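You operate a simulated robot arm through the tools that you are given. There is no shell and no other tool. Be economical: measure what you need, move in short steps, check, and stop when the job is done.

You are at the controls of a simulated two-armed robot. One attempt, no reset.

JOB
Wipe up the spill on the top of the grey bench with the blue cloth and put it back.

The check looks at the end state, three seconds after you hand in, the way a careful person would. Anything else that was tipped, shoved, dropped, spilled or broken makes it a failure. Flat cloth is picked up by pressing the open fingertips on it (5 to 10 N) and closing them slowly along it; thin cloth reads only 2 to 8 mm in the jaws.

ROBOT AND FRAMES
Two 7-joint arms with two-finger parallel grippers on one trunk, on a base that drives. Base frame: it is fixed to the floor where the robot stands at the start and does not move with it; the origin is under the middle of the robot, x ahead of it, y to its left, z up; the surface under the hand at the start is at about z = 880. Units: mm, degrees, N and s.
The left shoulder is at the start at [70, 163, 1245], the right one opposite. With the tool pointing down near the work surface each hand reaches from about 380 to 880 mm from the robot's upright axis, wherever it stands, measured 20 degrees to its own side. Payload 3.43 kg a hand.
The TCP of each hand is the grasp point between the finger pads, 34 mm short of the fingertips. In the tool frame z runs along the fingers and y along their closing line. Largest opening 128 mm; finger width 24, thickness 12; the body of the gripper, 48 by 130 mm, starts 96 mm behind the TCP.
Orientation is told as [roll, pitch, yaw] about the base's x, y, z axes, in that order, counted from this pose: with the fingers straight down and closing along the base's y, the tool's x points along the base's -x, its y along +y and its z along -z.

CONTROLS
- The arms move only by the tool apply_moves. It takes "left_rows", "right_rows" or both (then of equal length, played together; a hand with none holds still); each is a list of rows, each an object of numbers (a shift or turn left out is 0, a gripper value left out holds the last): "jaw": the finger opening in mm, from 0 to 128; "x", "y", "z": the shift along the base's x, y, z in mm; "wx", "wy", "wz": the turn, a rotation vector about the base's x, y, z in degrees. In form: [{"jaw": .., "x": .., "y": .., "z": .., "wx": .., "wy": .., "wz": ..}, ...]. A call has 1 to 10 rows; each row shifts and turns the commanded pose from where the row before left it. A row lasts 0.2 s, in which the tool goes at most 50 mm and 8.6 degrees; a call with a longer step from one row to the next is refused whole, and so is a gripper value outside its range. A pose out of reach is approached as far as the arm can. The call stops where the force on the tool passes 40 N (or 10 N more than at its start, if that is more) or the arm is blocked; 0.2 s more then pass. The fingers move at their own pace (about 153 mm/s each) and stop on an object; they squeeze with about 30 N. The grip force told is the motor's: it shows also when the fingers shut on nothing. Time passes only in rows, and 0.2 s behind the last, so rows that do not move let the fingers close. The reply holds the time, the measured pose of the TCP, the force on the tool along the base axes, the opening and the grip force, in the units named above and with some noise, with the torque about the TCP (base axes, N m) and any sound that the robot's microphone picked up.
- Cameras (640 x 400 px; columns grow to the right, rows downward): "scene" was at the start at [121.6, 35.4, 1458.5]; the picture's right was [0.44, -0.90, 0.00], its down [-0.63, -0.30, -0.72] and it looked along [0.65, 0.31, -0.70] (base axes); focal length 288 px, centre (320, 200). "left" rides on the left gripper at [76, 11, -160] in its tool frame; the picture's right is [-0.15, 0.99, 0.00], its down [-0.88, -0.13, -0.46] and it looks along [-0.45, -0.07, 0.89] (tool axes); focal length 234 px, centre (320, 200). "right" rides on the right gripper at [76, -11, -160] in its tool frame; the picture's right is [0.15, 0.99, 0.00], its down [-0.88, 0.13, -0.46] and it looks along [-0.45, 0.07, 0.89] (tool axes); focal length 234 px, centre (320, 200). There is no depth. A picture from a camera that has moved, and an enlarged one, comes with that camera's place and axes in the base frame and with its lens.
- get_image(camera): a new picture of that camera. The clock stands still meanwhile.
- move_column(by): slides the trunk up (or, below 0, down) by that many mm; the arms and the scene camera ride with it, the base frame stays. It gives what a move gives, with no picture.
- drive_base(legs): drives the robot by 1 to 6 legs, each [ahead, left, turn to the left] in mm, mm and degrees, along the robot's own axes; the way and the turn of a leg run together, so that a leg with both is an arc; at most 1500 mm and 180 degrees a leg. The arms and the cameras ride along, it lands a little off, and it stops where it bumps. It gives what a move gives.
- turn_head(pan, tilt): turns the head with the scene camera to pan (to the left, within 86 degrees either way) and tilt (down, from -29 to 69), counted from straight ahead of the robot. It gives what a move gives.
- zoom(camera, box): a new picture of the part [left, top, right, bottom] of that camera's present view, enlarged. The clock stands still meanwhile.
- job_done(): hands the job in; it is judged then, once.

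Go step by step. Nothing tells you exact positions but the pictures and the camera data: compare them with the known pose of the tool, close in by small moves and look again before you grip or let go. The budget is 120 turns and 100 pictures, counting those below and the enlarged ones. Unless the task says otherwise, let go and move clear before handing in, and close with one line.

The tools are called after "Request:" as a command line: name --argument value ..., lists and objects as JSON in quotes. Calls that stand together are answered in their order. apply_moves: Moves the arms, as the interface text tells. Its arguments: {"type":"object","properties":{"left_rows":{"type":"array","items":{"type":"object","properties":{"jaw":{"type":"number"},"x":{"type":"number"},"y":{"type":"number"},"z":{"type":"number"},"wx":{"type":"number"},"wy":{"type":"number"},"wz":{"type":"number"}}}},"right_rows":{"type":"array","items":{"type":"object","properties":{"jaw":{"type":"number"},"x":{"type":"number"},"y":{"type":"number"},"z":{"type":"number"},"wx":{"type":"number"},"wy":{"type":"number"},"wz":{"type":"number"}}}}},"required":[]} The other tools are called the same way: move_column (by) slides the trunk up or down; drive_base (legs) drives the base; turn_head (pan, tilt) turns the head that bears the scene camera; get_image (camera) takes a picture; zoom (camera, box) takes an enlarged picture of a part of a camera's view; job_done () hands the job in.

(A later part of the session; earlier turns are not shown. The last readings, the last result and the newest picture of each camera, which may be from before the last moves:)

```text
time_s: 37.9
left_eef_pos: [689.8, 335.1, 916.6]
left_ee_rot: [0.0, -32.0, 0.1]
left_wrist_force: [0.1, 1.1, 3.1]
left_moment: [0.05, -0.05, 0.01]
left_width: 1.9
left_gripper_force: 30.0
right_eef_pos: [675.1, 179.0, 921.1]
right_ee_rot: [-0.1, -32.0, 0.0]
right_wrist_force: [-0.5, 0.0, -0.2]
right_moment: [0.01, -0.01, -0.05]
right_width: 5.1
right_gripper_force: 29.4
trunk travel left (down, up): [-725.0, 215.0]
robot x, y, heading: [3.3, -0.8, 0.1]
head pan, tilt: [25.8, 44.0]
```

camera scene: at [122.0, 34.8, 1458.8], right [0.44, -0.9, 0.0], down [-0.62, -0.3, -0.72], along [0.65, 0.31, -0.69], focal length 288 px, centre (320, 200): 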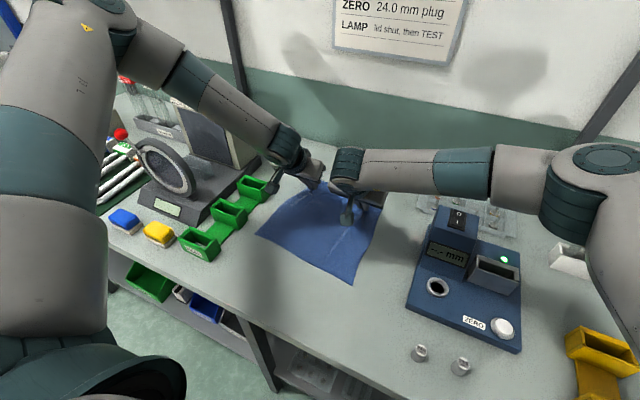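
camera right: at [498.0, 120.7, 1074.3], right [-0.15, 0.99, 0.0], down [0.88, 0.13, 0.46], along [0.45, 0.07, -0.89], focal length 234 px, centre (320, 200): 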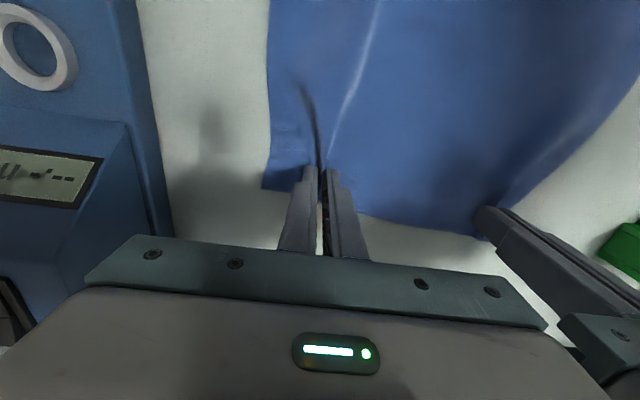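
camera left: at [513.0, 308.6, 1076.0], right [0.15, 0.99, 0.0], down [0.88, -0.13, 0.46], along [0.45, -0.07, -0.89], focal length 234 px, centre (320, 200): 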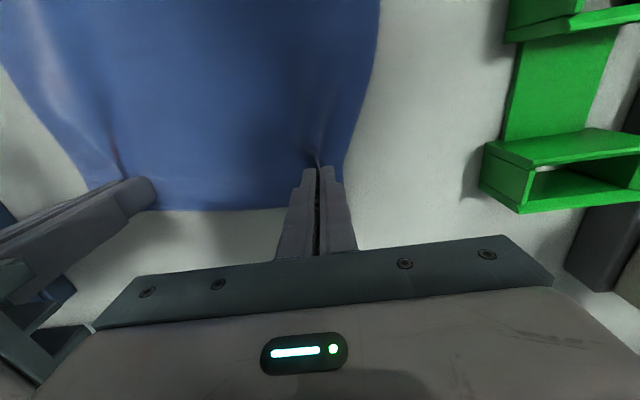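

Request:
apply_moves --left_rows '[{"z": -0.5, "x": 10}, {"x": 12}, {"x": 12}, {"x": 12}, {"x": 12}, {"x": 12}, {"x": 12}, {"x": 12}, {}]' --right_rows '[{"x": 10}, {"x": 12}, {"x": 12}, {"x": 12}, {"x": 12}, {"x": 12}, {"x": 12}, {"x": 12}, {}]'

Request:
get_image --camera "scene"

Request:
get_image --camera "left"

```text
time_s: 39.9
left_eef_pos: [764.8, 344.6, 938.1]
left_ee_rot: [-0.1, -32.0, -0.1]
left_wrist_force: [0.9, -9.4, -0.6]
left_moment: [-0.24, 0.0, -0.17]
left_width: 2.1
left_gripper_force: 29.7
left hand out of reach, approached as far as the arm can: row 5, 6, 7, 8
right_eef_pos: [769.0, 179.2, 922.0]
right_ee_rot: [0.0, -32.0, 0.1]
right_wrist_force: [1.0, 8.6, 0.8]
right_moment: [0.27, 0.01, 0.17]
right_width: 5.9
right_gripper_force: 29.7
trunk travel left (down, up): [-725.0, 215.0]
robot x, y, heading: [-3.5, -1.4, -0.1]
head pan, tilt: [25.8, 44.0]
```

```text
68 pictures are left
camera scene: at [121.7, 34.6, 1458.8], right [0.44, -0.9, 0.0], down [-0.63, -0.3, -0.72], along [0.65, 0.31, -0.69], focal length 288 px, centre (320, 200)
```

scene: 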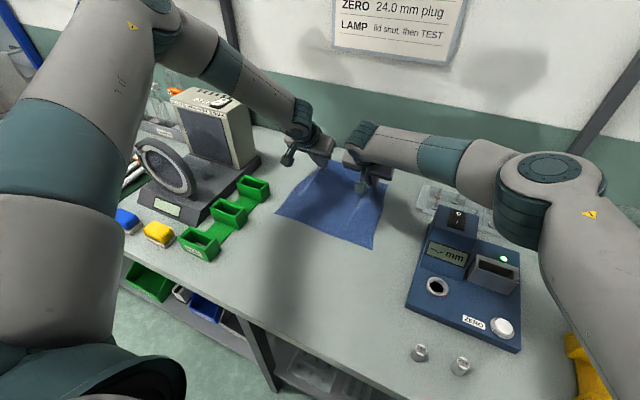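

```text
67 pictures are left
camera left: at [616.6, 356.5, 1033.8], right [0.12, 0.99, 0.08], down [0.5, -0.13, 0.85], along [0.85, -0.07, -0.52], focal length 234 px, centre (320, 200)
```

left: 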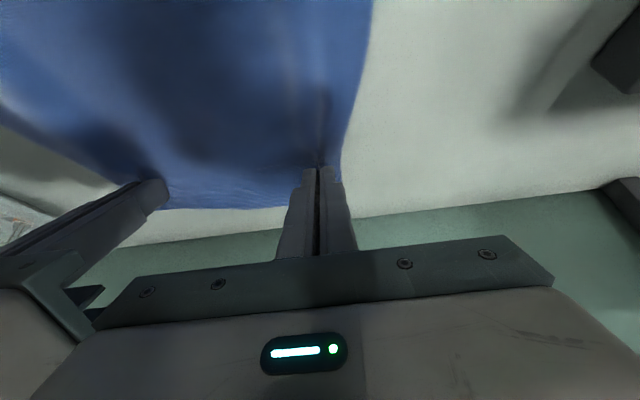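

The left hand is hitting a joint limit here, as its elbow isn't straight. I'll test whether yawing it the other way frees more reach, while lightly holding the cloth.

Request:
apply_moves --left_rows '[{"wz": 8, "y": -4}, {"wz": 8, "y": -4}, {"x": 10}, {"x": 10}, {"z": -5}]'

```text
time_s: 41.1
left_eef_pos: [761.6, 350.1, 954.5]
left_ee_rot: [-0.5, -31.9, 16.0]
left_wrist_force: [1.8, -34.0, -6.2]
left_moment: [-0.97, 0.06, -0.74]
left_width: 2.1
left_gripper_force: 30.2
left hand out of reach, approached as far as the arm can: row 1, 2, 3, 4, 5
right_eef_pos: [768.4, 183.6, 920.7]
right_ee_rot: [0.4, -32.0, 0.1]
right_wrist_force: [-2.1, 33.0, 6.6]
right_moment: [0.97, -0.11, 0.8]
right_width: 7.1
right_gripper_force: 30.2
trunk travel left (down, up): [-725.0, 215.0]
robot x, y, heading: [-1.9, -0.5, 0.2]
head pan, tilt: [25.8, 44.0]
```

Positive yaw made it worse and tensioned the cloth. I'll relax it at once: right hand inward, left yaw back past zero.

Request:
apply_moves --left_rows '[{"wz": -8, "y": -3}, {"wz": -8, "y": -3}, {"wz": -8}, {"wz": -8}, {}]' --right_rows '[{"y": 8}, {"y": 6}, {}, {}, {}]'

```text
time_s: 42.3
left_eef_pos: [762.6, 347.2, 955.0]
left_ee_rot: [0.0, -32.0, -15.8]
left_wrist_force: [0.5, -0.6, 0.1]
left_moment: [0.03, 0.0, 0.01]
left_width: 2.1
left_gripper_force: 29.8
right_eef_pos: [770.2, 190.8, 921.2]
right_ee_rot: [-0.1, -32.0, 0.0]
right_wrist_force: [-0.9, 0.7, 0.2]
right_moment: [0.04, -0.01, -0.05]
right_width: 2.4
right_gripper_force: 29.8
trunk travel left (down, up): [-725.0, 215.0]
robot x, y, heading: [-1.8, -2.7, 0.1]
head pan, tilt: [25.8, 44.0]
```

Tension is gone. With yaw at -16 I'll try going lower and forward.

Request:
apply_moves --left_rows '[{"z": -10}, {"z": -10}, {"z": -10}, {"x": 8}, {"x": 8}]'

Request:
get_image --camera "scene"

Request:
get_image --camera "right"

```text
time_s: 43.5
left_eef_pos: [772.5, 349.5, 932.5]
left_ee_rot: [0.0, -32.0, -15.9]
left_wrist_force: [0.2, 0.6, -0.2]
left_moment: [-0.01, 0.01, 0.03]
left_width: 1.6
left_gripper_force: 29.9
left hand out of reach, approached as far as the arm can: row 4, 5
right_eef_pos: [770.3, 192.9, 920.2]
right_ee_rot: [0.0, -32.0, 0.2]
right_wrist_force: [0.1, -0.3, 0.6]
right_moment: [-0.02, -0.01, 0.01]
right_width: 2.5
right_gripper_force: 30.2
trunk travel left (down, up): [-725.0, 215.0]
robot x, y, heading: [-0.6, -0.9, 0.1]
head pan, tilt: [25.8, 44.0]
```

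```text
66 pictures are left
camera scene: at [121.8, 34.7, 1458.8], right [0.44, -0.9, 0.0], down [-0.63, -0.3, -0.72], along [0.65, 0.31, -0.69], focal length 288 px, centre (320, 200)
```

scene: 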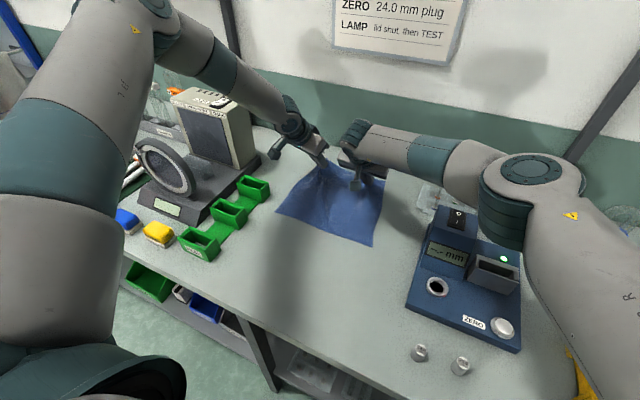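

```text
65 pictures are left
camera right: at [620.6, 180.3, 1015.5], right [-0.12, 0.99, -0.08], down [0.51, 0.13, 0.85], along [0.85, 0.07, -0.52], focal length 234 px, centre (320, 200)
```

right: 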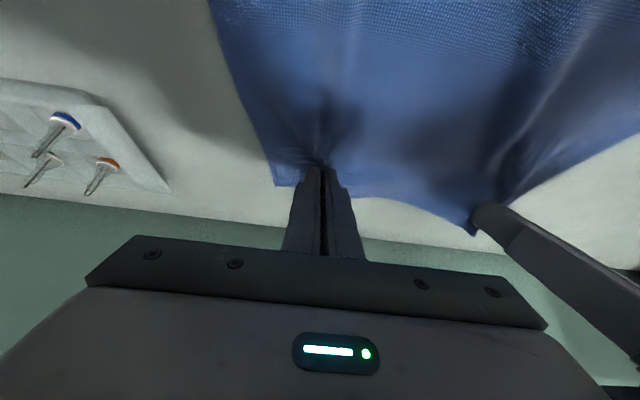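

Negative yaw helps. I'll yaw another 16° and try again.

Request:
apply_moves --left_rows '[{"wz": -8}, {"wz": -8}, {"z": -6}, {"z": -6}, {"x": 8}, {"x": 8}]'

```text
time_s: 44.9
left_eef_pos: [770.2, 355.9, 936.2]
left_ee_rot: [0.1, -31.9, -31.9]
left_wrist_force: [-0.3, -1.2, -0.2]
left_moment: [-0.02, -0.01, 0.0]
left_width: 1.8
left_gripper_force: 30.2
left hand out of reach, approached as far as the arm can: row 2, 3, 4, 5, 6
right_eef_pos: [770.7, 192.4, 919.9]
right_ee_rot: [-0.1, -32.0, 0.1]
right_wrist_force: [0.1, 0.2, 0.1]
right_moment: [0.04, -0.01, -0.03]
right_width: 2.5
right_gripper_force: 30.2
trunk travel left (down, up): [-725.0, 215.0]
robot x, y, heading: [0.4, -0.1, -0.0]
head pan, tilt: [25.8, 44.0]
```

The left arm's limit comes from its elbow posture. The right arm reaches inward easily, so I'll do the wiping with it. I'll set the cloth down and release both hands, raise them, then shift the base left.

Request:
apply_moves --left_rows '[{"x": -8, "y": -4, "z": -8}, {"x": -4, "z": -5}, {"jaw": 30}, {"jaw": 40}, {}, {"z": 20}, {"z": 20}, {"z": 30}, {"z": 30}]' --right_rows '[{"z": -2}, {"z": -2}, {"jaw": 30}, {"jaw": 40}, {}, {"z": 20}, {"z": 20}, {"z": 30}, {"z": 30}]'

Request:
get_image --camera "scene"

Request:
get_image --camera "left"

```text
time_s: 46.9
left_eef_pos: [757.6, 351.1, 1024.7]
left_ee_rot: [0.0, -32.0, -31.9]
left_wrist_force: [-0.2, 0.1, 0.6]
left_moment: [-0.01, 0.0, 0.01]
left_width: 40.1
left_gripper_force: 0.1
right_eef_pos: [768.0, 192.1, 1018.4]
right_ee_rot: [0.0, -32.1, 0.1]
right_wrist_force: [-0.7, 0.4, 0.5]
right_moment: [0.01, 0.01, 0.0]
right_width: 39.5
right_gripper_force: 0.0
trunk travel left (down, up): [-725.0, 215.0]
robot x, y, heading: [-0.3, 0.5, 0.2]
head pan, tilt: [25.8, 44.0]
```

```text
64 pictures are left
camera scene: at [120.0, 34.7, 1458.9], right [0.44, -0.9, 0.0], down [-0.62, -0.3, -0.72], along [0.65, 0.31, -0.69], focal length 288 px, centre (320, 200)
```

scene: 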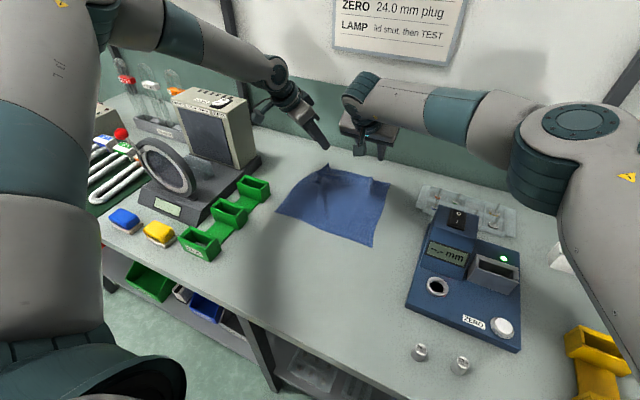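

```text
63 pictures are left
camera left: at [637.5, 439.8, 1119.8], right [0.63, 0.77, 0.08], down [0.36, -0.38, 0.85], along [0.69, -0.51, -0.52], focal length 234 px, centre (320, 200)
```

left: 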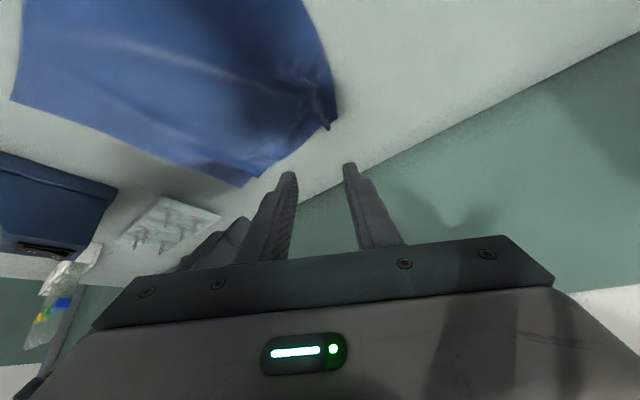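

Released. I'll retract and straighten the left hand, raise the right, then shift the base left 150 mm.

Request:
apply_moves --left_rows '[{"x": -20, "z": 10, "wz": 8}, {"x": -35, "y": -6, "z": 10, "wz": 8}, {"x": -35, "y": -6, "z": 10, "wz": 8}, {"x": -35, "y": -6, "z": 10, "wz": 8}, {"x": -35, "y": -6, "z": 10, "wy": 8}, {"x": -35, "y": -6, "z": 10, "wy": 8}, {"x": -35, "y": -6, "wy": 8}, {"x": -35, "y": -6, "wy": 8}, {"x": -15, "y": -6}]' --right_rows '[{"z": 20}, {"z": 20}, {}, {}, {}, {}, {}, {}, {}]'

Request:
drive_base --legs '[[0, 150, 0]]'

Request:
get_image --camera "scene"

Request:
get_image --camera "right"

```text
time_s: 48.9
left_eef_pos: [475.1, 303.7, 1084.2]
left_ee_rot: [0.0, 0.0, 0.1]
left_wrist_force: [-0.1, 0.2, -0.5]
left_moment: [-0.02, 0.01, 0.01]
left_width: 40.0
left_gripper_force: 0.1
right_eef_pos: [768.7, 191.5, 1057.2]
right_ee_rot: [0.0, -32.0, 0.1]
right_wrist_force: [0.6, 0.0, 0.1]
right_moment: [0.0, -0.02, -0.02]
right_width: 40.0
right_gripper_force: 0.0
trunk travel left (down, up): [-725.0, 215.0]
robot x, y, heading: [-1.8, 0.4, -0.0]
head pan, tilt: [25.8, 44.0]
```

```text
time_s: 50.3
left_eef_pos: [478.4, 452.0, 1084.3]
left_ee_rot: [0.2, 0.0, 0.0]
left_wrist_force: [0.1, -0.3, 0.3]
left_moment: [0.0, -0.02, -0.03]
left_width: 39.9
left_gripper_force: 0.0
right_eef_pos: [769.7, 340.0, 1057.8]
right_ee_rot: [0.1, -32.0, -0.1]
right_wrist_force: [0.9, 0.3, -0.5]
right_moment: [0.0, 0.01, -0.01]
right_width: 39.8
right_gripper_force: 0.1
trunk travel left (down, up): [-725.0, 215.0]
robot x, y, heading: [0.8, 148.4, -0.1]
head pan, tilt: [25.8, 44.0]
```

```text
62 pictures are left
camera scene: at [121.5, 183.1, 1458.9], right [0.43, -0.9, 0.0], down [-0.63, -0.3, -0.72], along [0.65, 0.31, -0.69], focal length 288 px, centre (320, 200)
```

scene: 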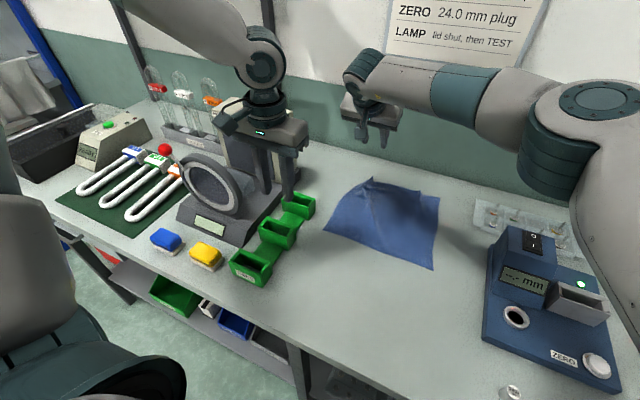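

```text
61 pictures are left
camera right: at [620.7, 328.1, 1152.1], right [-0.12, 0.99, -0.08], down [0.51, 0.13, 0.85], along [0.85, 0.07, -0.52], focal length 234 px, centre (320, 200)
```

right: 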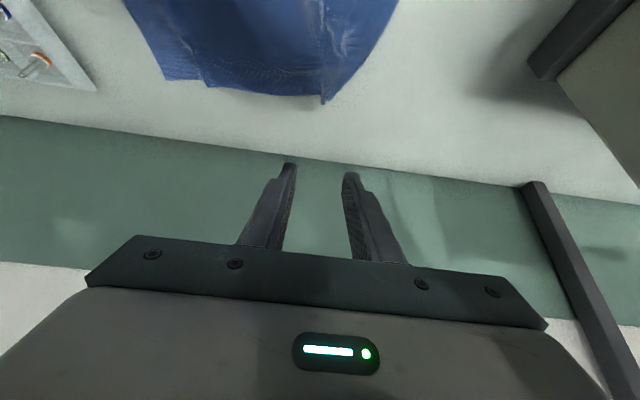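

The cloth's left-far tip is at about (800, 338), beside the puddle. I'll check whether the puddle is still visible.

Request:
zoom --camera "scene" --box '[300, 140, 460, 240]'

Request:
zoom --camera "right" --box '[240, 0, 480, 150]'

```text
4.00 times, centred on (380, 190) of scene
camera zoom: at [121.5, 183.1, 1458.9], right [0.43, -0.9, 0.0], down [-0.63, -0.3, -0.72], along [0.65, 0.31, -0.69], focal length 1152 px, centre (80, 240)
```

zoom: 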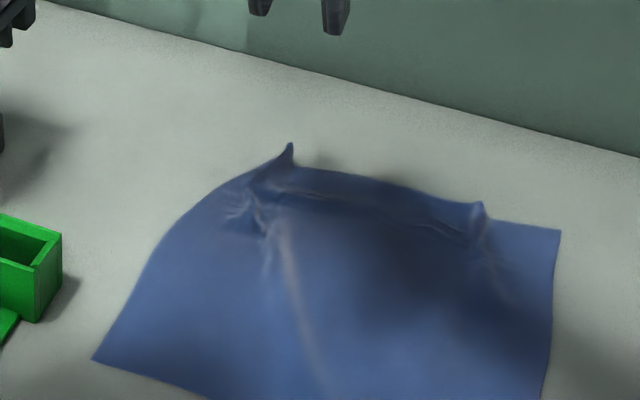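

```text
2.67 times, centred on (360, 75) of right
camera zoom: at [620.7, 328.1, 1152.1], right [-0.12, 0.99, -0.08], down [0.51, 0.13, 0.85], along [0.85, 0.07, -0.52], focal length 624 px, centre (213, 533)
```

zoom: 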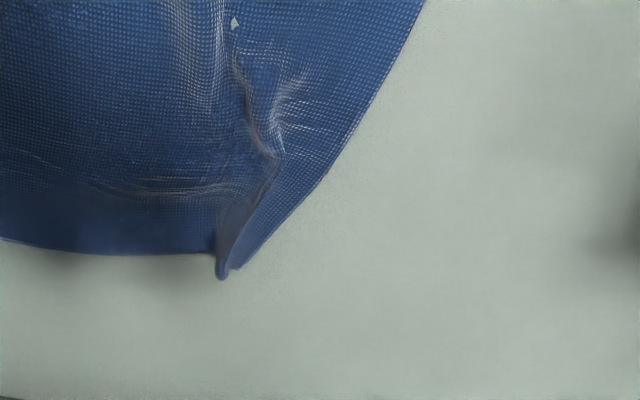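

The puddle isn't visible beside the cloth now; part of it lies under the cloth. I'll pinch the ridge at the left-far corner with the right hand by descending straight down.

Request:
apply_moves --right_rows '[{"jaw": 50, "z": -30}, {"z": -30}, {"z": -30}, {"z": -30}, {"z": -12}, {}]'

Request:
get_image --camera "right"

Request:
zoom --camera "scene" --box '[300, 120, 460, 220]'

```text
time_s: 51.7
left_eef_pos: [478.8, 452.2, 1082.4]
left_ee_rot: [0.0, 0.1, 0.0]
left_wrist_force: [1.4, 0.1, -1.0]
left_moment: [0.01, -0.01, 0.01]
left_width: 40.0
left_gripper_force: 0.1
right_eef_pos: [768.6, 341.9, 924.1]
right_ee_rot: [0.0, -31.9, 0.0]
right_wrist_force: [0.2, 0.2, -0.2]
right_moment: [0.0, -0.05, -0.05]
right_width: 50.1
right_gripper_force: 0.1
trunk travel left (down, up): [-725.0, 215.0]
robot x, y, heading: [0.6, 149.1, 0.3]
head pan, tilt: [25.8, 44.0]
```

```text
58 pictures are left
camera right: at [620.6, 329.5, 1019.3], right [-0.12, 0.99, -0.08], down [0.51, 0.13, 0.85], along [0.85, 0.07, -0.52], focal length 234 px, centre (320, 200)
```

right: 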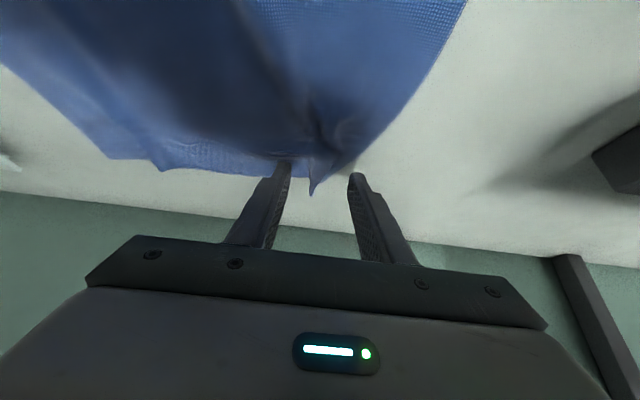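

```text
4.00 times, centred on (380, 170) of scene
camera zoom: at [121.6, 185.0, 1458.8], right [0.44, -0.9, 0.0], down [-0.63, -0.3, -0.72], along [0.65, 0.31, -0.69], focal length 1152 px, centre (80, 320)
```

zoom: 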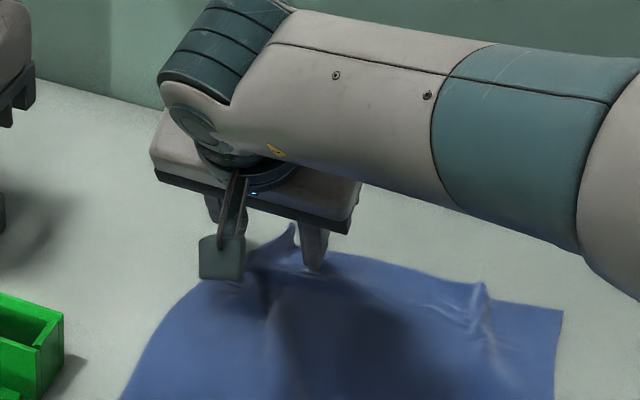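

The ridge sits between the fingers. I'll move slightly deeper, press and close.

Request:
apply_moves --right_rows '[{"x": -12, "y": -4}, {"z": -4}, {"z": -3}, {}]'

```text
time_s: 52.7
left_eef_pos: [477.8, 450.9, 1083.3]
left_ee_rot: [0.0, 0.0, 0.1]
left_wrist_force: [0.2, -0.2, -0.1]
left_moment: [-0.01, -0.03, -0.04]
left_width: 39.9
left_gripper_force: 0.1
right_eef_pos: [757.9, 337.6, 918.5]
right_ee_rot: [0.0, -32.0, -0.2]
right_wrist_force: [0.5, 0.1, 0.5]
right_moment: [0.01, -0.01, 0.0]
right_width: 50.0
right_gripper_force: 0.1
trunk travel left (down, up): [-725.0, 215.0]
robot x, y, heading: [3.3, 146.7, -0.2]
head pan, tilt: [25.8, 44.0]
```

Request:
apply_moves --right_rows '[{"z": -1.5}, {}, {"jaw": 42}, {"jaw": 34}, {"jaw": 26}, {"jaw": 18}, {"jaw": 10}, {"jaw": 3}, {"jaw": 0}, {}]'

Request:
get_image --camera "right"

```text
time_s: 54.9
left_eef_pos: [478.0, 453.6, 1082.8]
left_ee_rot: [0.1, 0.0, 0.0]
left_wrist_force: [0.0, -0.2, 0.2]
left_moment: [-0.02, 0.01, -0.03]
left_width: 39.7
left_gripper_force: 0.1
right_eef_pos: [758.4, 337.8, 916.9]
right_ee_rot: [0.0, -32.0, -0.1]
right_wrist_force: [1.1, 0.0, -0.2]
right_moment: [0.05, 0.0, -0.03]
right_width: 1.8
right_gripper_force: 30.1
trunk travel left (down, up): [-725.0, 215.0]
robot x, y, heading: [0.9, 152.3, 0.2]
head pan, tilt: [25.8, 44.0]
```

```text
56 pictures are left
camera right: at [609.0, 325.5, 1011.4], right [-0.12, 0.99, -0.08], down [0.51, 0.13, 0.85], along [0.85, 0.07, -0.52], focal length 234 px, centre (320, 200)
```

right: 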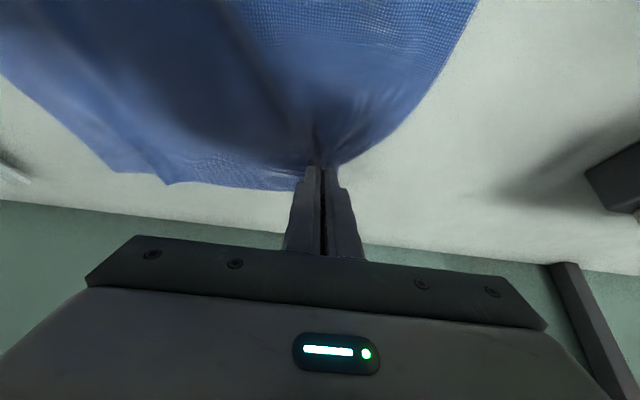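

The cloth is gripped. Now I'll press lightly and wipe over the puddle area, first forward and to the left.

Request:
apply_moves --right_rows '[{"z": -2}, {"x": 15}, {"x": 15}, {"x": 15}, {"y": 14}, {"y": 14}, {"y": 12}, {"x": -15}, {"x": -15}, {"x": -15}]'

Request:
get_image --camera "scene"

```text
time_s: 57.1
left_eef_pos: [476.0, 450.9, 1083.2]
left_ee_rot: [0.0, -0.1, 0.0]
left_wrist_force: [1.0, -0.1, -0.5]
left_moment: [0.01, -0.03, -0.02]
left_width: 40.0
left_gripper_force: 0.1
right_eef_pos: [752.2, 351.4, 915.5]
right_ee_rot: [0.1, -32.2, 0.0]
right_wrist_force: [10.4, 0.2, 24.4]
right_moment: [0.11, -0.59, 0.03]
right_width: 2.2
right_gripper_force: 30.1
right hand out of reach, approached as far as the arm can: row 6, 7
trunk travel left (down, up): [-725.0, 215.0]
robot x, y, heading: [0.8, 152.4, -0.1]
head pan, tilt: [25.8, 44.0]
```

```text
55 pictures are left
camera scene: at [119.5, 184.1, 1459.2], right [0.44, -0.9, 0.0], down [-0.62, -0.3, -0.72], along [0.65, 0.31, -0.69], focal length 288 px, centre (320, 200)
```

scene: 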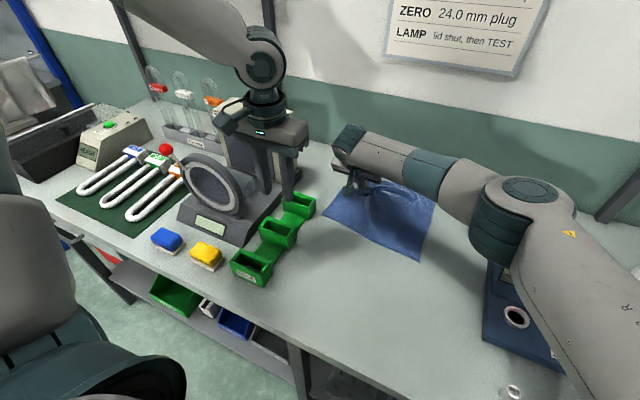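

The right hand is near its inward limit and pressing a bit hard. I'll lift slightly, move the left hand aside and shift the base left 70 mm more for margin.

Request:
apply_moves --right_rows '[{"z": 6}, {"y": -10, "z": 4}, {"y": -15}, {"y": -15}]' --left_rows '[{"y": -18}, {"y": -18}, {"y": -18}, {"y": -16}]'

Request:
drive_base --legs '[[0, 70, 0]]'

Request:
get_image --camera "scene"

```text
time_s: 58.1
left_eef_pos: [478.4, 382.0, 1082.9]
left_ee_rot: [0.0, 0.0, 0.0]
left_wrist_force: [0.9, -0.5, -0.8]
left_moment: [0.03, 0.03, 0.02]
left_width: 39.8
left_gripper_force: 0.0
right_eef_pos: [752.9, 313.4, 921.5]
right_ee_rot: [0.0, -31.9, 0.0]
right_wrist_force: [-0.4, 0.1, -0.3]
right_moment: [-0.01, 0.02, -0.01]
right_width: 2.1
right_gripper_force: 30.4
trunk travel left (down, up): [-725.0, 215.0]
robot x, y, heading: [-1.3, 151.6, -0.2]
head pan, tilt: [25.8, 44.0]
```

```text
time_s: 59.1
left_eef_pos: [478.5, 450.7, 1083.9]
left_ee_rot: [0.0, 0.0, -0.2]
left_wrist_force: [-0.2, 0.2, 0.1]
left_moment: [-0.01, -0.03, 0.02]
left_width: 39.8
left_gripper_force: 0.0
right_eef_pos: [752.5, 380.5, 924.5]
right_ee_rot: [0.1, -32.1, -0.3]
right_wrist_force: [0.3, -0.1, 0.4]
right_moment: [0.04, 0.0, 0.05]
right_width: 2.3
right_gripper_force: 30.5
trunk travel left (down, up): [-725.0, 215.0]
robot x, y, heading: [-0.2, 216.7, 0.0]
head pan, tilt: [25.8, 44.0]
```

```text
54 pictures are left
camera scene: at [121.7, 251.8, 1458.9], right [0.43, -0.9, 0.0], down [-0.63, -0.3, -0.72], along [0.65, 0.31, -0.69], focal length 288 px, centre (320, 200)
```

scene: 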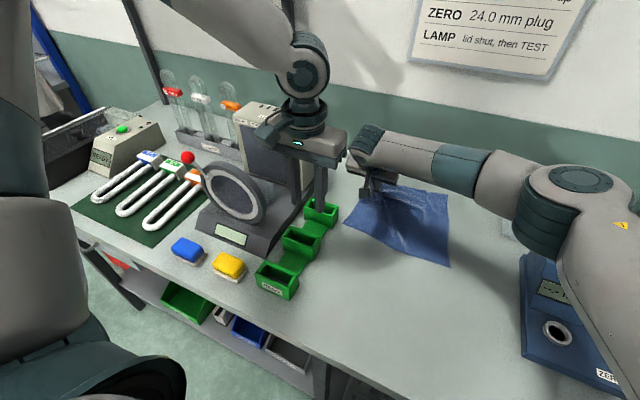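

The cloth is clear of the tray. I'll lower it and wipe in a serpentine over x≈720–820, y≈300–385.

Request:
apply_moves --right_rows '[{"z": -5}, {"z": -2, "x": 10}, {"x": 16}, {"x": 16}, {"x": 10}, {"y": -18}, {"x": -18}, {"x": -18}, {"x": -18}, {"x": -18}]'

```text
time_s: 61.3
left_eef_pos: [478.6, 450.6, 1083.6]
left_ee_rot: [0.0, 0.1, -0.1]
left_wrist_force: [0.0, 0.5, 0.6]
left_moment: [-0.01, 0.02, -0.01]
left_width: 40.0
left_gripper_force: 0.0
right_eef_pos: [732.1, 362.7, 917.0]
right_ee_rot: [-0.1, -32.0, -0.1]
right_wrist_force: [0.4, -0.8, 2.1]
right_moment: [0.0, -0.06, 0.03]
right_width: 2.0
right_gripper_force: 30.3
trunk travel left (down, up): [-725.0, 215.0]
robot x, y, heading: [-1.2, 222.0, 0.3]
head pan, tilt: [25.8, 44.0]
```

Request:
apply_moves --right_rows '[{"z": -0.7, "x": -12}, {"y": -18}, {"x": 18}, {"x": 18}, {"x": 18}, {"x": 18}, {"x": 14}, {"y": -18}, {"x": -18}, {"x": -18}]'

Request:
apply_moves --right_rows '[{"x": -18}, {"x": -18}, {"x": -14}, {"y": -18}, {"x": 18}, {"x": 18}, {"x": 18}, {"x": 18}, {"x": 14}, {}]'

Request:
get_image --camera "scene"

Request:
get_image --camera "right"

```text
time_s: 63.5
left_eef_pos: [477.8, 450.9, 1084.4]
left_ee_rot: [0.0, 0.0, -0.1]
left_wrist_force: [0.8, 0.3, -0.9]
left_moment: [-0.02, 0.02, -0.02]
left_width: 39.7
left_gripper_force: 0.0
right_eef_pos: [770.5, 325.8, 917.1]
right_ee_rot: [-0.1, -32.1, -0.2]
right_wrist_force: [3.6, -0.5, 9.6]
right_moment: [0.02, -0.18, -0.01]
right_width: 2.0
right_gripper_force: 29.7
trunk travel left (down, up): [-725.0, 215.0]
robot x, y, heading: [0.7, 218.7, 0.2]
head pan, tilt: [25.8, 44.0]
```

```text
time_s: 65.7
left_eef_pos: [477.6, 451.3, 1083.8]
left_ee_rot: [0.0, 0.0, -0.1]
left_wrist_force: [-0.9, -1.1, -0.5]
left_moment: [0.01, -0.02, -0.01]
left_width: 39.8
left_gripper_force: 0.1
right_eef_pos: [807.1, 310.1, 916.7]
right_ee_rot: [0.0, -32.1, -0.1]
right_wrist_force: [-3.3, 1.7, 7.3]
right_moment: [0.03, 0.01, 0.02]
right_width: 2.2
right_gripper_force: 30.0
trunk travel left (down, up): [-725.0, 215.0]
robot x, y, heading: [-0.6, 217.6, -0.3]
head pan, tilt: [25.8, 44.0]
```

```text
53 pictures are left
camera scene: at [119.9, 253.7, 1459.0], right [0.43, -0.9, 0.0], down [-0.62, -0.3, -0.72], along [0.65, 0.31, -0.69], focal length 288 px, centre (320, 200)
```

scene: 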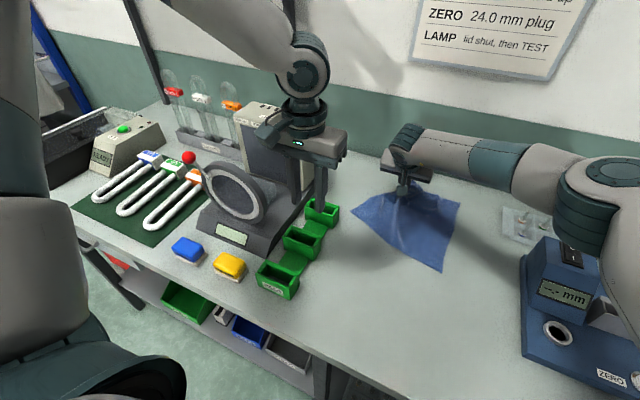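

```text
52 pictures are left
camera right: at [656.7, 297.5, 1011.1], right [-0.12, 0.99, -0.08], down [0.5, 0.13, 0.85], along [0.85, 0.07, -0.51], focal length 234 px, centre (320, 200)
```

right: 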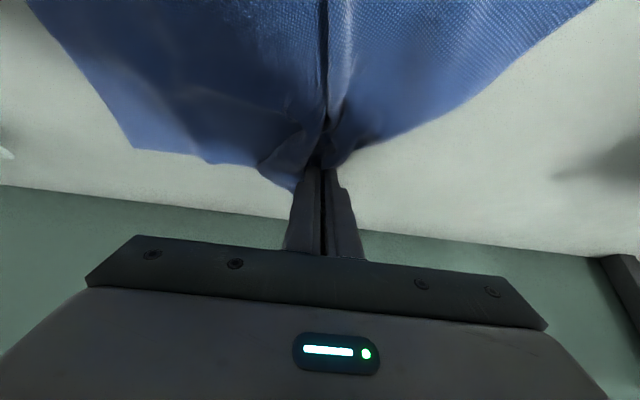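

I've wiped the area. I'll release the cloth, raise the hand and look at its state; after that I'll drag it back by its near edge so it stays flat.

Request:
apply_moves --right_rows '[{"z": 2}, {"jaw": 30}, {"jaw": 50}, {}, {"z": 20}, {"z": 30}, {"z": 40}, {"x": -30, "z": 40, "y": -20}, {"x": -40, "y": -40}, {"x": -40, "y": -40}]'

Request:
turn_head --pan 10 --tilt 44

Request:
get_image --camera "scene"

Request:
get_image --camera "right"

```text
refused: row 8 steps farther than a row can; nothing moved
```

```text
time_s: 66.5
left_eef_pos: [477.0, 450.4, 1084.1]
left_ee_rot: [0.1, -0.1, -0.1]
left_wrist_force: [0.8, 0.5, 0.5]
left_moment: [-0.03, 0.02, 0.01]
left_width: 40.0
left_gripper_force: 0.0
right_eef_pos: [806.4, 310.3, 917.4]
right_ee_rot: [0.0, -32.0, -0.1]
right_wrist_force: [-1.5, 1.2, 7.9]
right_moment: [0.07, 0.02, -0.02]
right_width: 2.2
right_gripper_force: 30.0
trunk travel left (down, up): [-725.0, 215.0]
robot x, y, heading: [-2.7, 219.4, -0.0]
head pan, tilt: [10.0, 44.0]
```

```text
51 pictures are left
camera scene: at [127.0, 232.5, 1459.0], right [0.17, -0.98, 0.0], down [-0.68, -0.12, -0.72], along [0.71, 0.12, -0.69], focal length 288 px, centre (320, 200)
```

scene: 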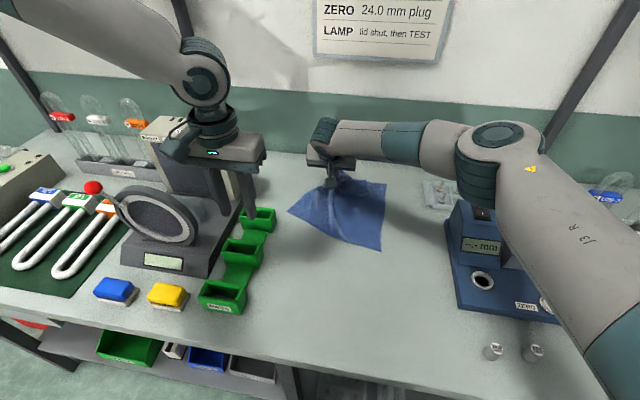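

```text
50 pictures are left
camera right: at [656.7, 297.7, 1011.1], right [-0.12, 0.99, -0.08], down [0.5, 0.13, 0.85], along [0.85, 0.06, -0.51], focal length 234 px, centre (320, 200)
```

right: 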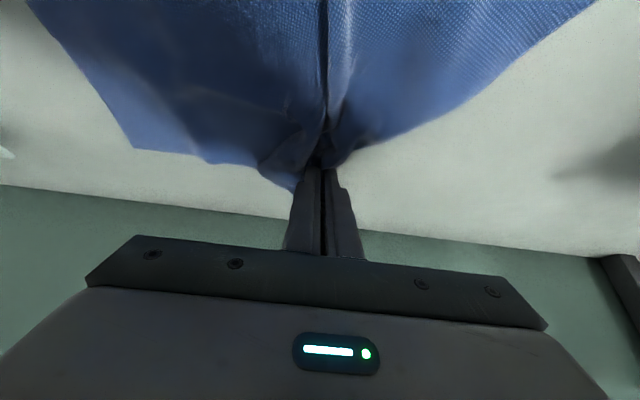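

Request:
apply_moves --right_rows '[{"z": 2}, {"jaw": 30}, {"jaw": 50}, {}, {"z": 20}, {"z": 30}, {"z": 40}, {"x": -30, "z": 25, "y": -20}, {"x": -30, "y": -35}, {"x": -30, "y": -35}]'

Request:
get_image --camera "scene"

Request:
get_image --camera "right"

```text
time_s: 68.7
left_eef_pos: [478.2, 450.7, 1084.1]
left_ee_rot: [0.1, 0.0, -0.2]
left_wrist_force: [-0.7, -0.3, -0.5]
left_moment: [0.02, -0.01, 0.01]
left_width: 39.8
left_gripper_force: 0.1
right_eef_pos: [716.2, 217.7, 1031.5]
right_ee_rot: [0.0, -32.0, -0.3]
right_wrist_force: [-0.5, -0.3, -0.2]
right_moment: [0.04, -0.01, 0.01]
right_width: 49.9
right_gripper_force: 0.0
trunk travel left (down, up): [-725.0, 215.0]
robot x, y, heading: [0.2, 216.0, -0.0]
head pan, tilt: [10.0, 44.0]
```

```text
49 pictures are left
camera scene: at [127.8, 230.5, 1458.9], right [0.17, -0.98, 0.0], down [-0.68, -0.12, -0.72], along [0.71, 0.13, -0.69], focal length 288 px, centre (320, 200)
```

scene: 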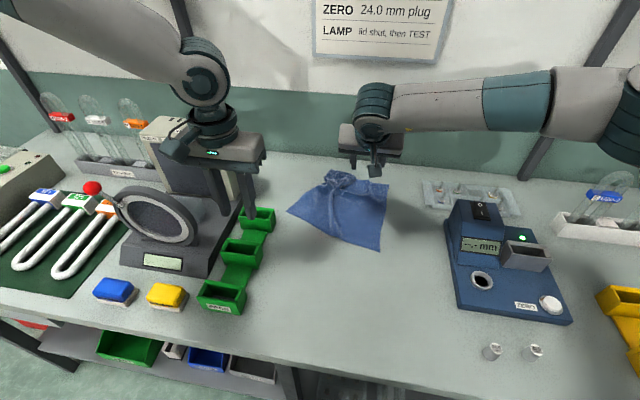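

```text
48 pictures are left
camera right: at [567.0, 205.5, 1127.1], right [-0.12, 0.99, -0.08], down [0.51, 0.13, 0.85], along [0.85, 0.07, -0.52], focal length 234 px, centre (320, 200)
```

right: 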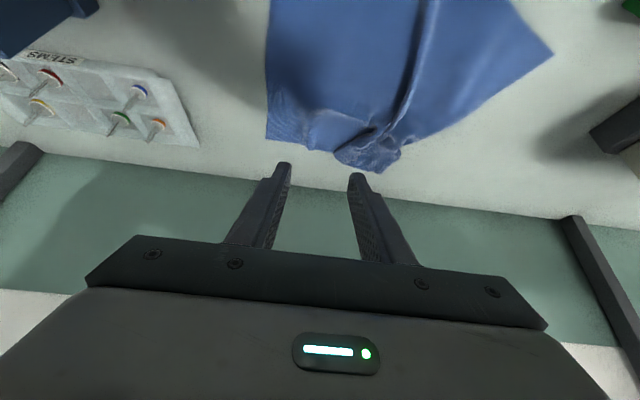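

The puddle side now shows the cloth rotated about 16° with its far-left corner bunched. Near corners are at about (663,415) and (564,159). I'll shift the base back right, then take both near corners and pull the cloth back and flat.

Request:
drive_base --legs '[[0, -120, 0]]'

Request:
apply_moves --left_rows '[{"x": 20, "y": 6}, {"x": 20, "y": 6}, {"x": 20, "y": 6}, {"x": 20, "y": 6}, {"x": 20, "y": 6}, {"x": 20, "y": 6}, {"x": 20, "y": 6}, {"x": 20, "y": 6}]' --right_rows '[{"z": 15, "wy": 8}, {"x": -10, "wy": 8, "y": 10}, {"x": -20, "wy": 8, "y": 10}, {"x": -20, "wy": 8, "y": 10}, {"x": -20, "y": 10}, {"x": -20, "y": 10}, {"x": -20, "y": 10}, {"x": -20, "y": 10}]'

Request:
get_image --camera "left"

Request:
get_image --camera "right"

Request:
get_image --camera "scene"

```text
time_s: 69.9
left_eef_pos: [479.2, 333.5, 1083.6]
left_ee_rot: [-0.1, 0.0, 0.1]
left_wrist_force: [0.5, 1.2, 1.1]
left_moment: [-0.02, -0.02, -0.03]
left_width: 39.9
left_gripper_force: 0.0
right_eef_pos: [716.5, 101.7, 1032.3]
right_ee_rot: [0.0, -32.1, -0.1]
right_wrist_force: [-0.4, 0.1, 0.7]
right_moment: [0.0, -0.02, 0.0]
right_width: 50.1
right_gripper_force: 0.0
trunk travel left (down, up): [-725.0, 215.0]
robot x, y, heading: [-2.5, 98.4, 0.2]
head pan, tilt: [10.0, 44.0]
```

```text
time_s: 71.7
left_eef_pos: [639.8, 380.6, 1082.2]
left_ee_rot: [-0.1, 0.1, -0.1]
left_wrist_force: [0.3, 0.4, -0.2]
left_moment: [-0.03, -0.01, -0.02]
left_width: 40.1
left_gripper_force: 0.1
right_eef_pos: [586.0, 169.8, 1047.2]
right_ee_rot: [-0.1, 0.1, 0.1]
right_wrist_force: [-0.2, 0.3, -0.9]
right_moment: [-0.02, 0.03, 0.01]
right_width: 50.1
right_gripper_force: 0.0
trunk travel left (down, up): [-725.0, 215.0]
robot x, y, heading: [-1.7, 98.5, 0.1]
head pan, tilt: [10.0, 44.0]
```

```text
47 pictures are left
camera left: at [563.6, 392.8, 1243.5], right [0.15, 0.99, 0.0], down [0.88, -0.13, 0.45], along [0.45, -0.07, -0.89], focal length 234 px, centre (320, 200)
```

left: 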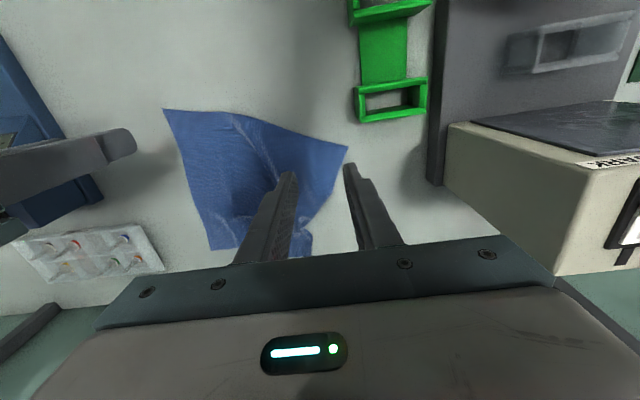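

```text
46 pictures are left
camera right: at [510.3, 158.6, 1205.7], right [-0.15, 0.99, 0.0], down [0.88, 0.13, 0.45], along [0.45, 0.07, -0.89], focal length 234 px, centre (320, 200)
```

right: 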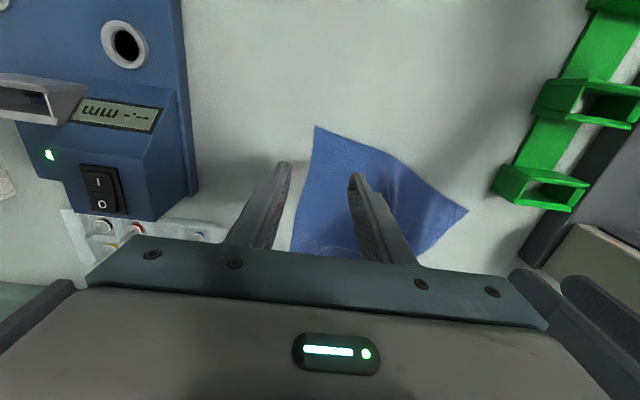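

```text
45 pictures are left
camera scene: at [128.9, 114.1, 1458.8], right [0.17, -0.98, 0.0], down [-0.68, -0.12, -0.72], along [0.71, 0.12, -0.7], focal length 288 px, centre (320, 200)
```

scene: 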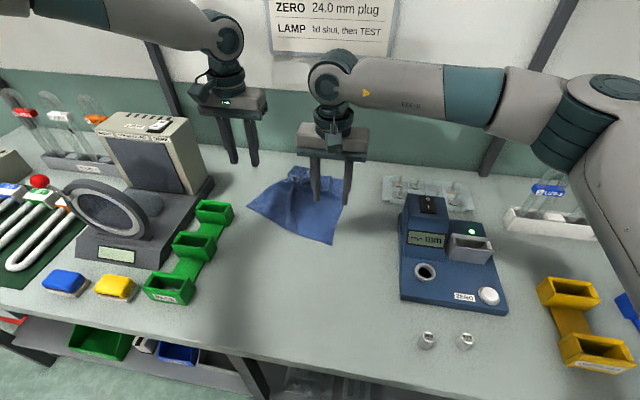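

Corner positions are confirmed. I'll descend with both hands just inside the near corners.

Request:
apply_moves --left_rows '[{"jaw": 45, "x": 16, "y": 2, "z": -20}, {"x": 16, "y": 2, "z": -20}, {"z": -25}, {"z": -25}, {"z": -25}, {"z": -25}, {"z": -20}]' --right_rows '[{"jaw": 45, "x": 7, "y": 11, "z": -10}, {"x": 7, "y": 11, "z": -15}, {"z": -20}, {"z": -20}, {"z": -20}, {"z": -20}, {"z": -20}]'

Request:
get_image --camera "left"

Request:
get_image --camera "right"

```text
time_s: 73.3
left_eef_pos: [648.9, 400.0, 940.4]
left_ee_rot: [-0.1, 0.0, -0.1]
left_wrist_force: [0.2, -1.5, -0.6]
left_moment: [0.0, 0.0, -0.01]
left_width: 45.2
left_gripper_force: 0.1
left hand out of reach, approached as far as the arm can: row 5, 6, 7
right_eef_pos: [600.3, 190.1, 922.5]
right_ee_rot: [-0.1, 0.2, -0.1]
right_wrist_force: [0.8, -0.5, 0.2]
right_moment: [-0.03, -0.01, -0.02]
right_width: 45.0
right_gripper_force: 0.0
trunk travel left (down, up): [-725.0, 215.0]
robot x, y, heading: [1.6, 99.7, -0.0]
head pan, tilt: [10.0, 44.0]
```

```text
44 pictures are left
camera left: at [573.7, 412.4, 1099.6], right [0.15, 0.99, 0.0], down [0.88, -0.13, 0.46], along [0.45, -0.07, -0.89], focal length 234 px, centre (320, 200)
```

left: 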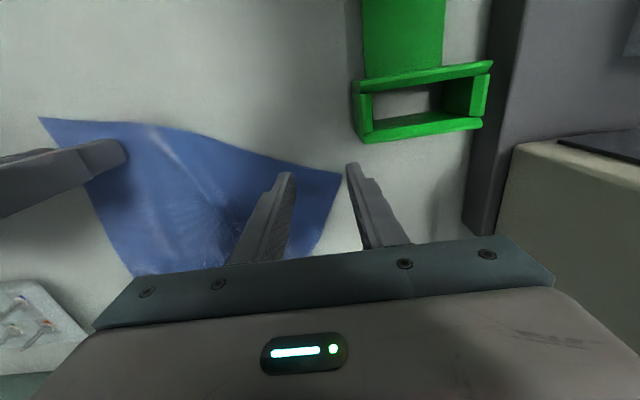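

```text
43 pictures are left
camera right: at [525.8, 180.5, 1081.1], right [-0.14, 0.99, 0.0], down [0.88, 0.13, 0.45], along [0.45, 0.06, -0.89], focal length 234 px, centre (320, 200)
```

right: 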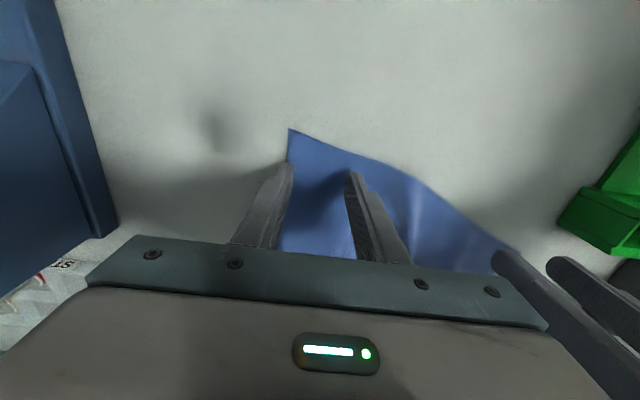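

The left can't get low there. I'll retract it and use the right hand at the near edge's middle to pull the cloth back first; after that both corners will be within easy reach.

Request:
apply_moves --left_rows '[{"z": 30}, {"z": 35}, {"z": 35}, {"x": -30, "z": 30}, {"x": -40}, {"x": -40}, {"x": -40}, {"x": -20}, {}, {}]' --right_rows '[{"z": 25}, {}, {}, {}, {"x": 10, "y": 25}, {"x": 12, "y": 27}, {"x": 12, "y": 27}, {"x": 12, "y": 27}, {"z": -20}, {}]'

Request:
get_image --camera "right"

```text
time_s: 75.5
left_eef_pos: [478.2, 401.1, 1070.9]
left_ee_rot: [0.0, 0.1, 0.0]
left_wrist_force: [-0.6, 0.1, 0.4]
left_moment: [0.01, 0.01, 0.01]
left_width: 45.2
left_gripper_force: 0.1
right_eef_pos: [646.6, 300.0, 927.3]
right_ee_rot: [-0.1, 0.0, -0.2]
right_wrist_force: [-0.3, 0.0, 0.4]
right_moment: [-0.01, 0.02, 0.05]
right_width: 45.1
right_gripper_force: 0.0
trunk travel left (down, up): [-725.0, 215.0]
robot x, y, heading: [-0.8, 100.1, -0.0]
head pan, tilt: [10.0, 44.0]
```

```text
42 pictures are left
camera right: at [570.7, 287.6, 1086.1], right [-0.15, 0.99, 0.0], down [0.88, 0.13, 0.46], along [0.45, 0.07, -0.89], focal length 234 px, centre (320, 200)
```

right: 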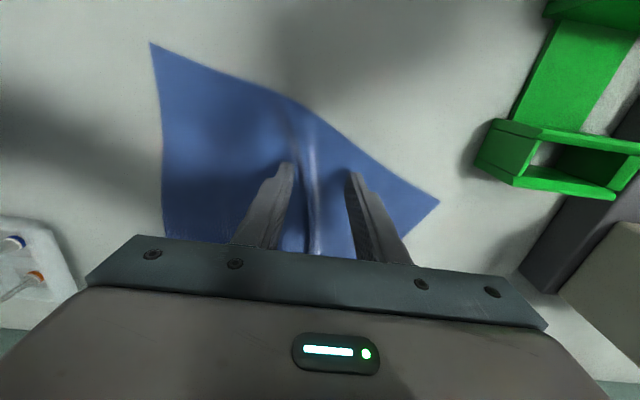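

There's a natural ridge right between the fingers. I'll press and close.

Request:
apply_moves --right_rows '[{"x": -8, "z": -6}, {"z": -5}, {"z": -1.5}, {"jaw": 38}, {"jaw": 30}, {"jaw": 22}, {"jaw": 14}, {"jaw": 6}, {"jaw": 0}, {}]'

Request:
get_image --camera "right"

```text
time_s: 77.7
left_eef_pos: [476.4, 400.2, 1070.5]
left_ee_rot: [-0.1, 0.0, -0.1]
left_wrist_force: [0.3, 0.0, -0.5]
left_moment: [0.01, 0.0, -0.05]
left_width: 45.1
left_gripper_force: 0.1
right_eef_pos: [638.5, 299.1, 915.1]
right_ee_rot: [-0.1, -0.1, -0.1]
right_wrist_force: [1.1, 1.2, 8.4]
right_moment: [0.1, 0.06, 0.0]
right_width: 2.8
right_gripper_force: 30.0
trunk travel left (down, up): [-725.0, 215.0]
robot x, y, heading: [-2.1, 102.5, -0.1]
head pan, tilt: [10.0, 44.0]
```

```text
41 pictures are left
camera right: at [562.3, 286.7, 1074.4], right [-0.15, 0.99, 0.0], down [0.88, 0.13, 0.46], along [0.45, 0.07, -0.89], focal length 234 px, centre (320, 200)
```

right: 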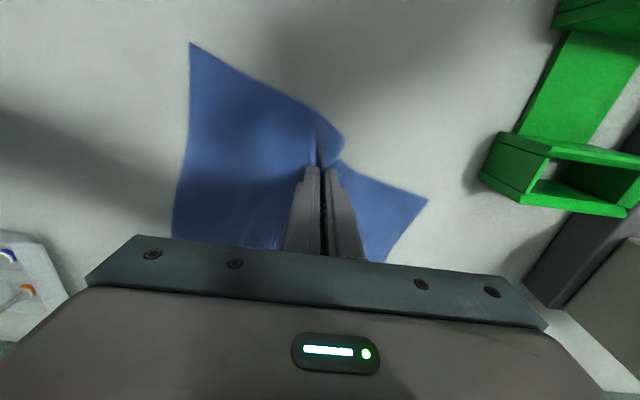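

Gripped. I'll lift slightly and drag the cloth back toward the robot and to the right, away from the tray.

Request:
apply_moves --right_rows '[{"z": 7}, {"x": -8, "y": -12}, {"x": -12, "y": -12}, {"x": -18, "y": -8}, {"x": -18, "y": -6}, {"x": -18, "y": -6}, {"x": -18, "y": -6}, {"x": -18, "y": -4}, {"x": -18}, {"x": -18}]'

Request:
get_image --camera "scene"

```text
time_s: 79.9
left_eef_pos: [477.4, 400.2, 1071.1]
left_ee_rot: [0.0, 0.1, 0.0]
left_wrist_force: [-0.3, -0.1, -0.1]
left_moment: [-0.01, -0.01, 0.0]
left_width: 45.2
left_gripper_force: 0.0
right_eef_pos: [491.6, 244.7, 922.4]
right_ee_rot: [-0.2, 0.0, -0.2]
right_wrist_force: [-0.6, -0.4, -0.1]
right_moment: [0.02, -0.02, -0.01]
right_width: 2.4
right_gripper_force: 30.6
trunk travel left (down, up): [-725.0, 215.0]
robot x, y, heading: [0.2, 102.7, 0.1]
head pan, tilt: [10.0, 44.0]
```

```text
40 pictures are left
camera scene: at [128.2, 113.5, 1458.8], right [0.17, -0.98, 0.0], down [-0.68, -0.12, -0.72], along [0.71, 0.12, -0.69], focal length 288 px, centre (320, 200)
```

scene: 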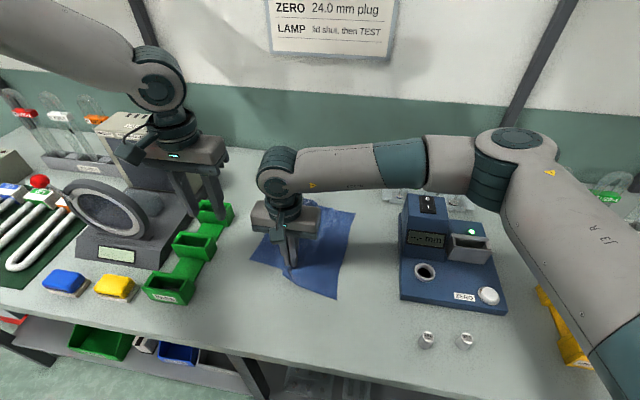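

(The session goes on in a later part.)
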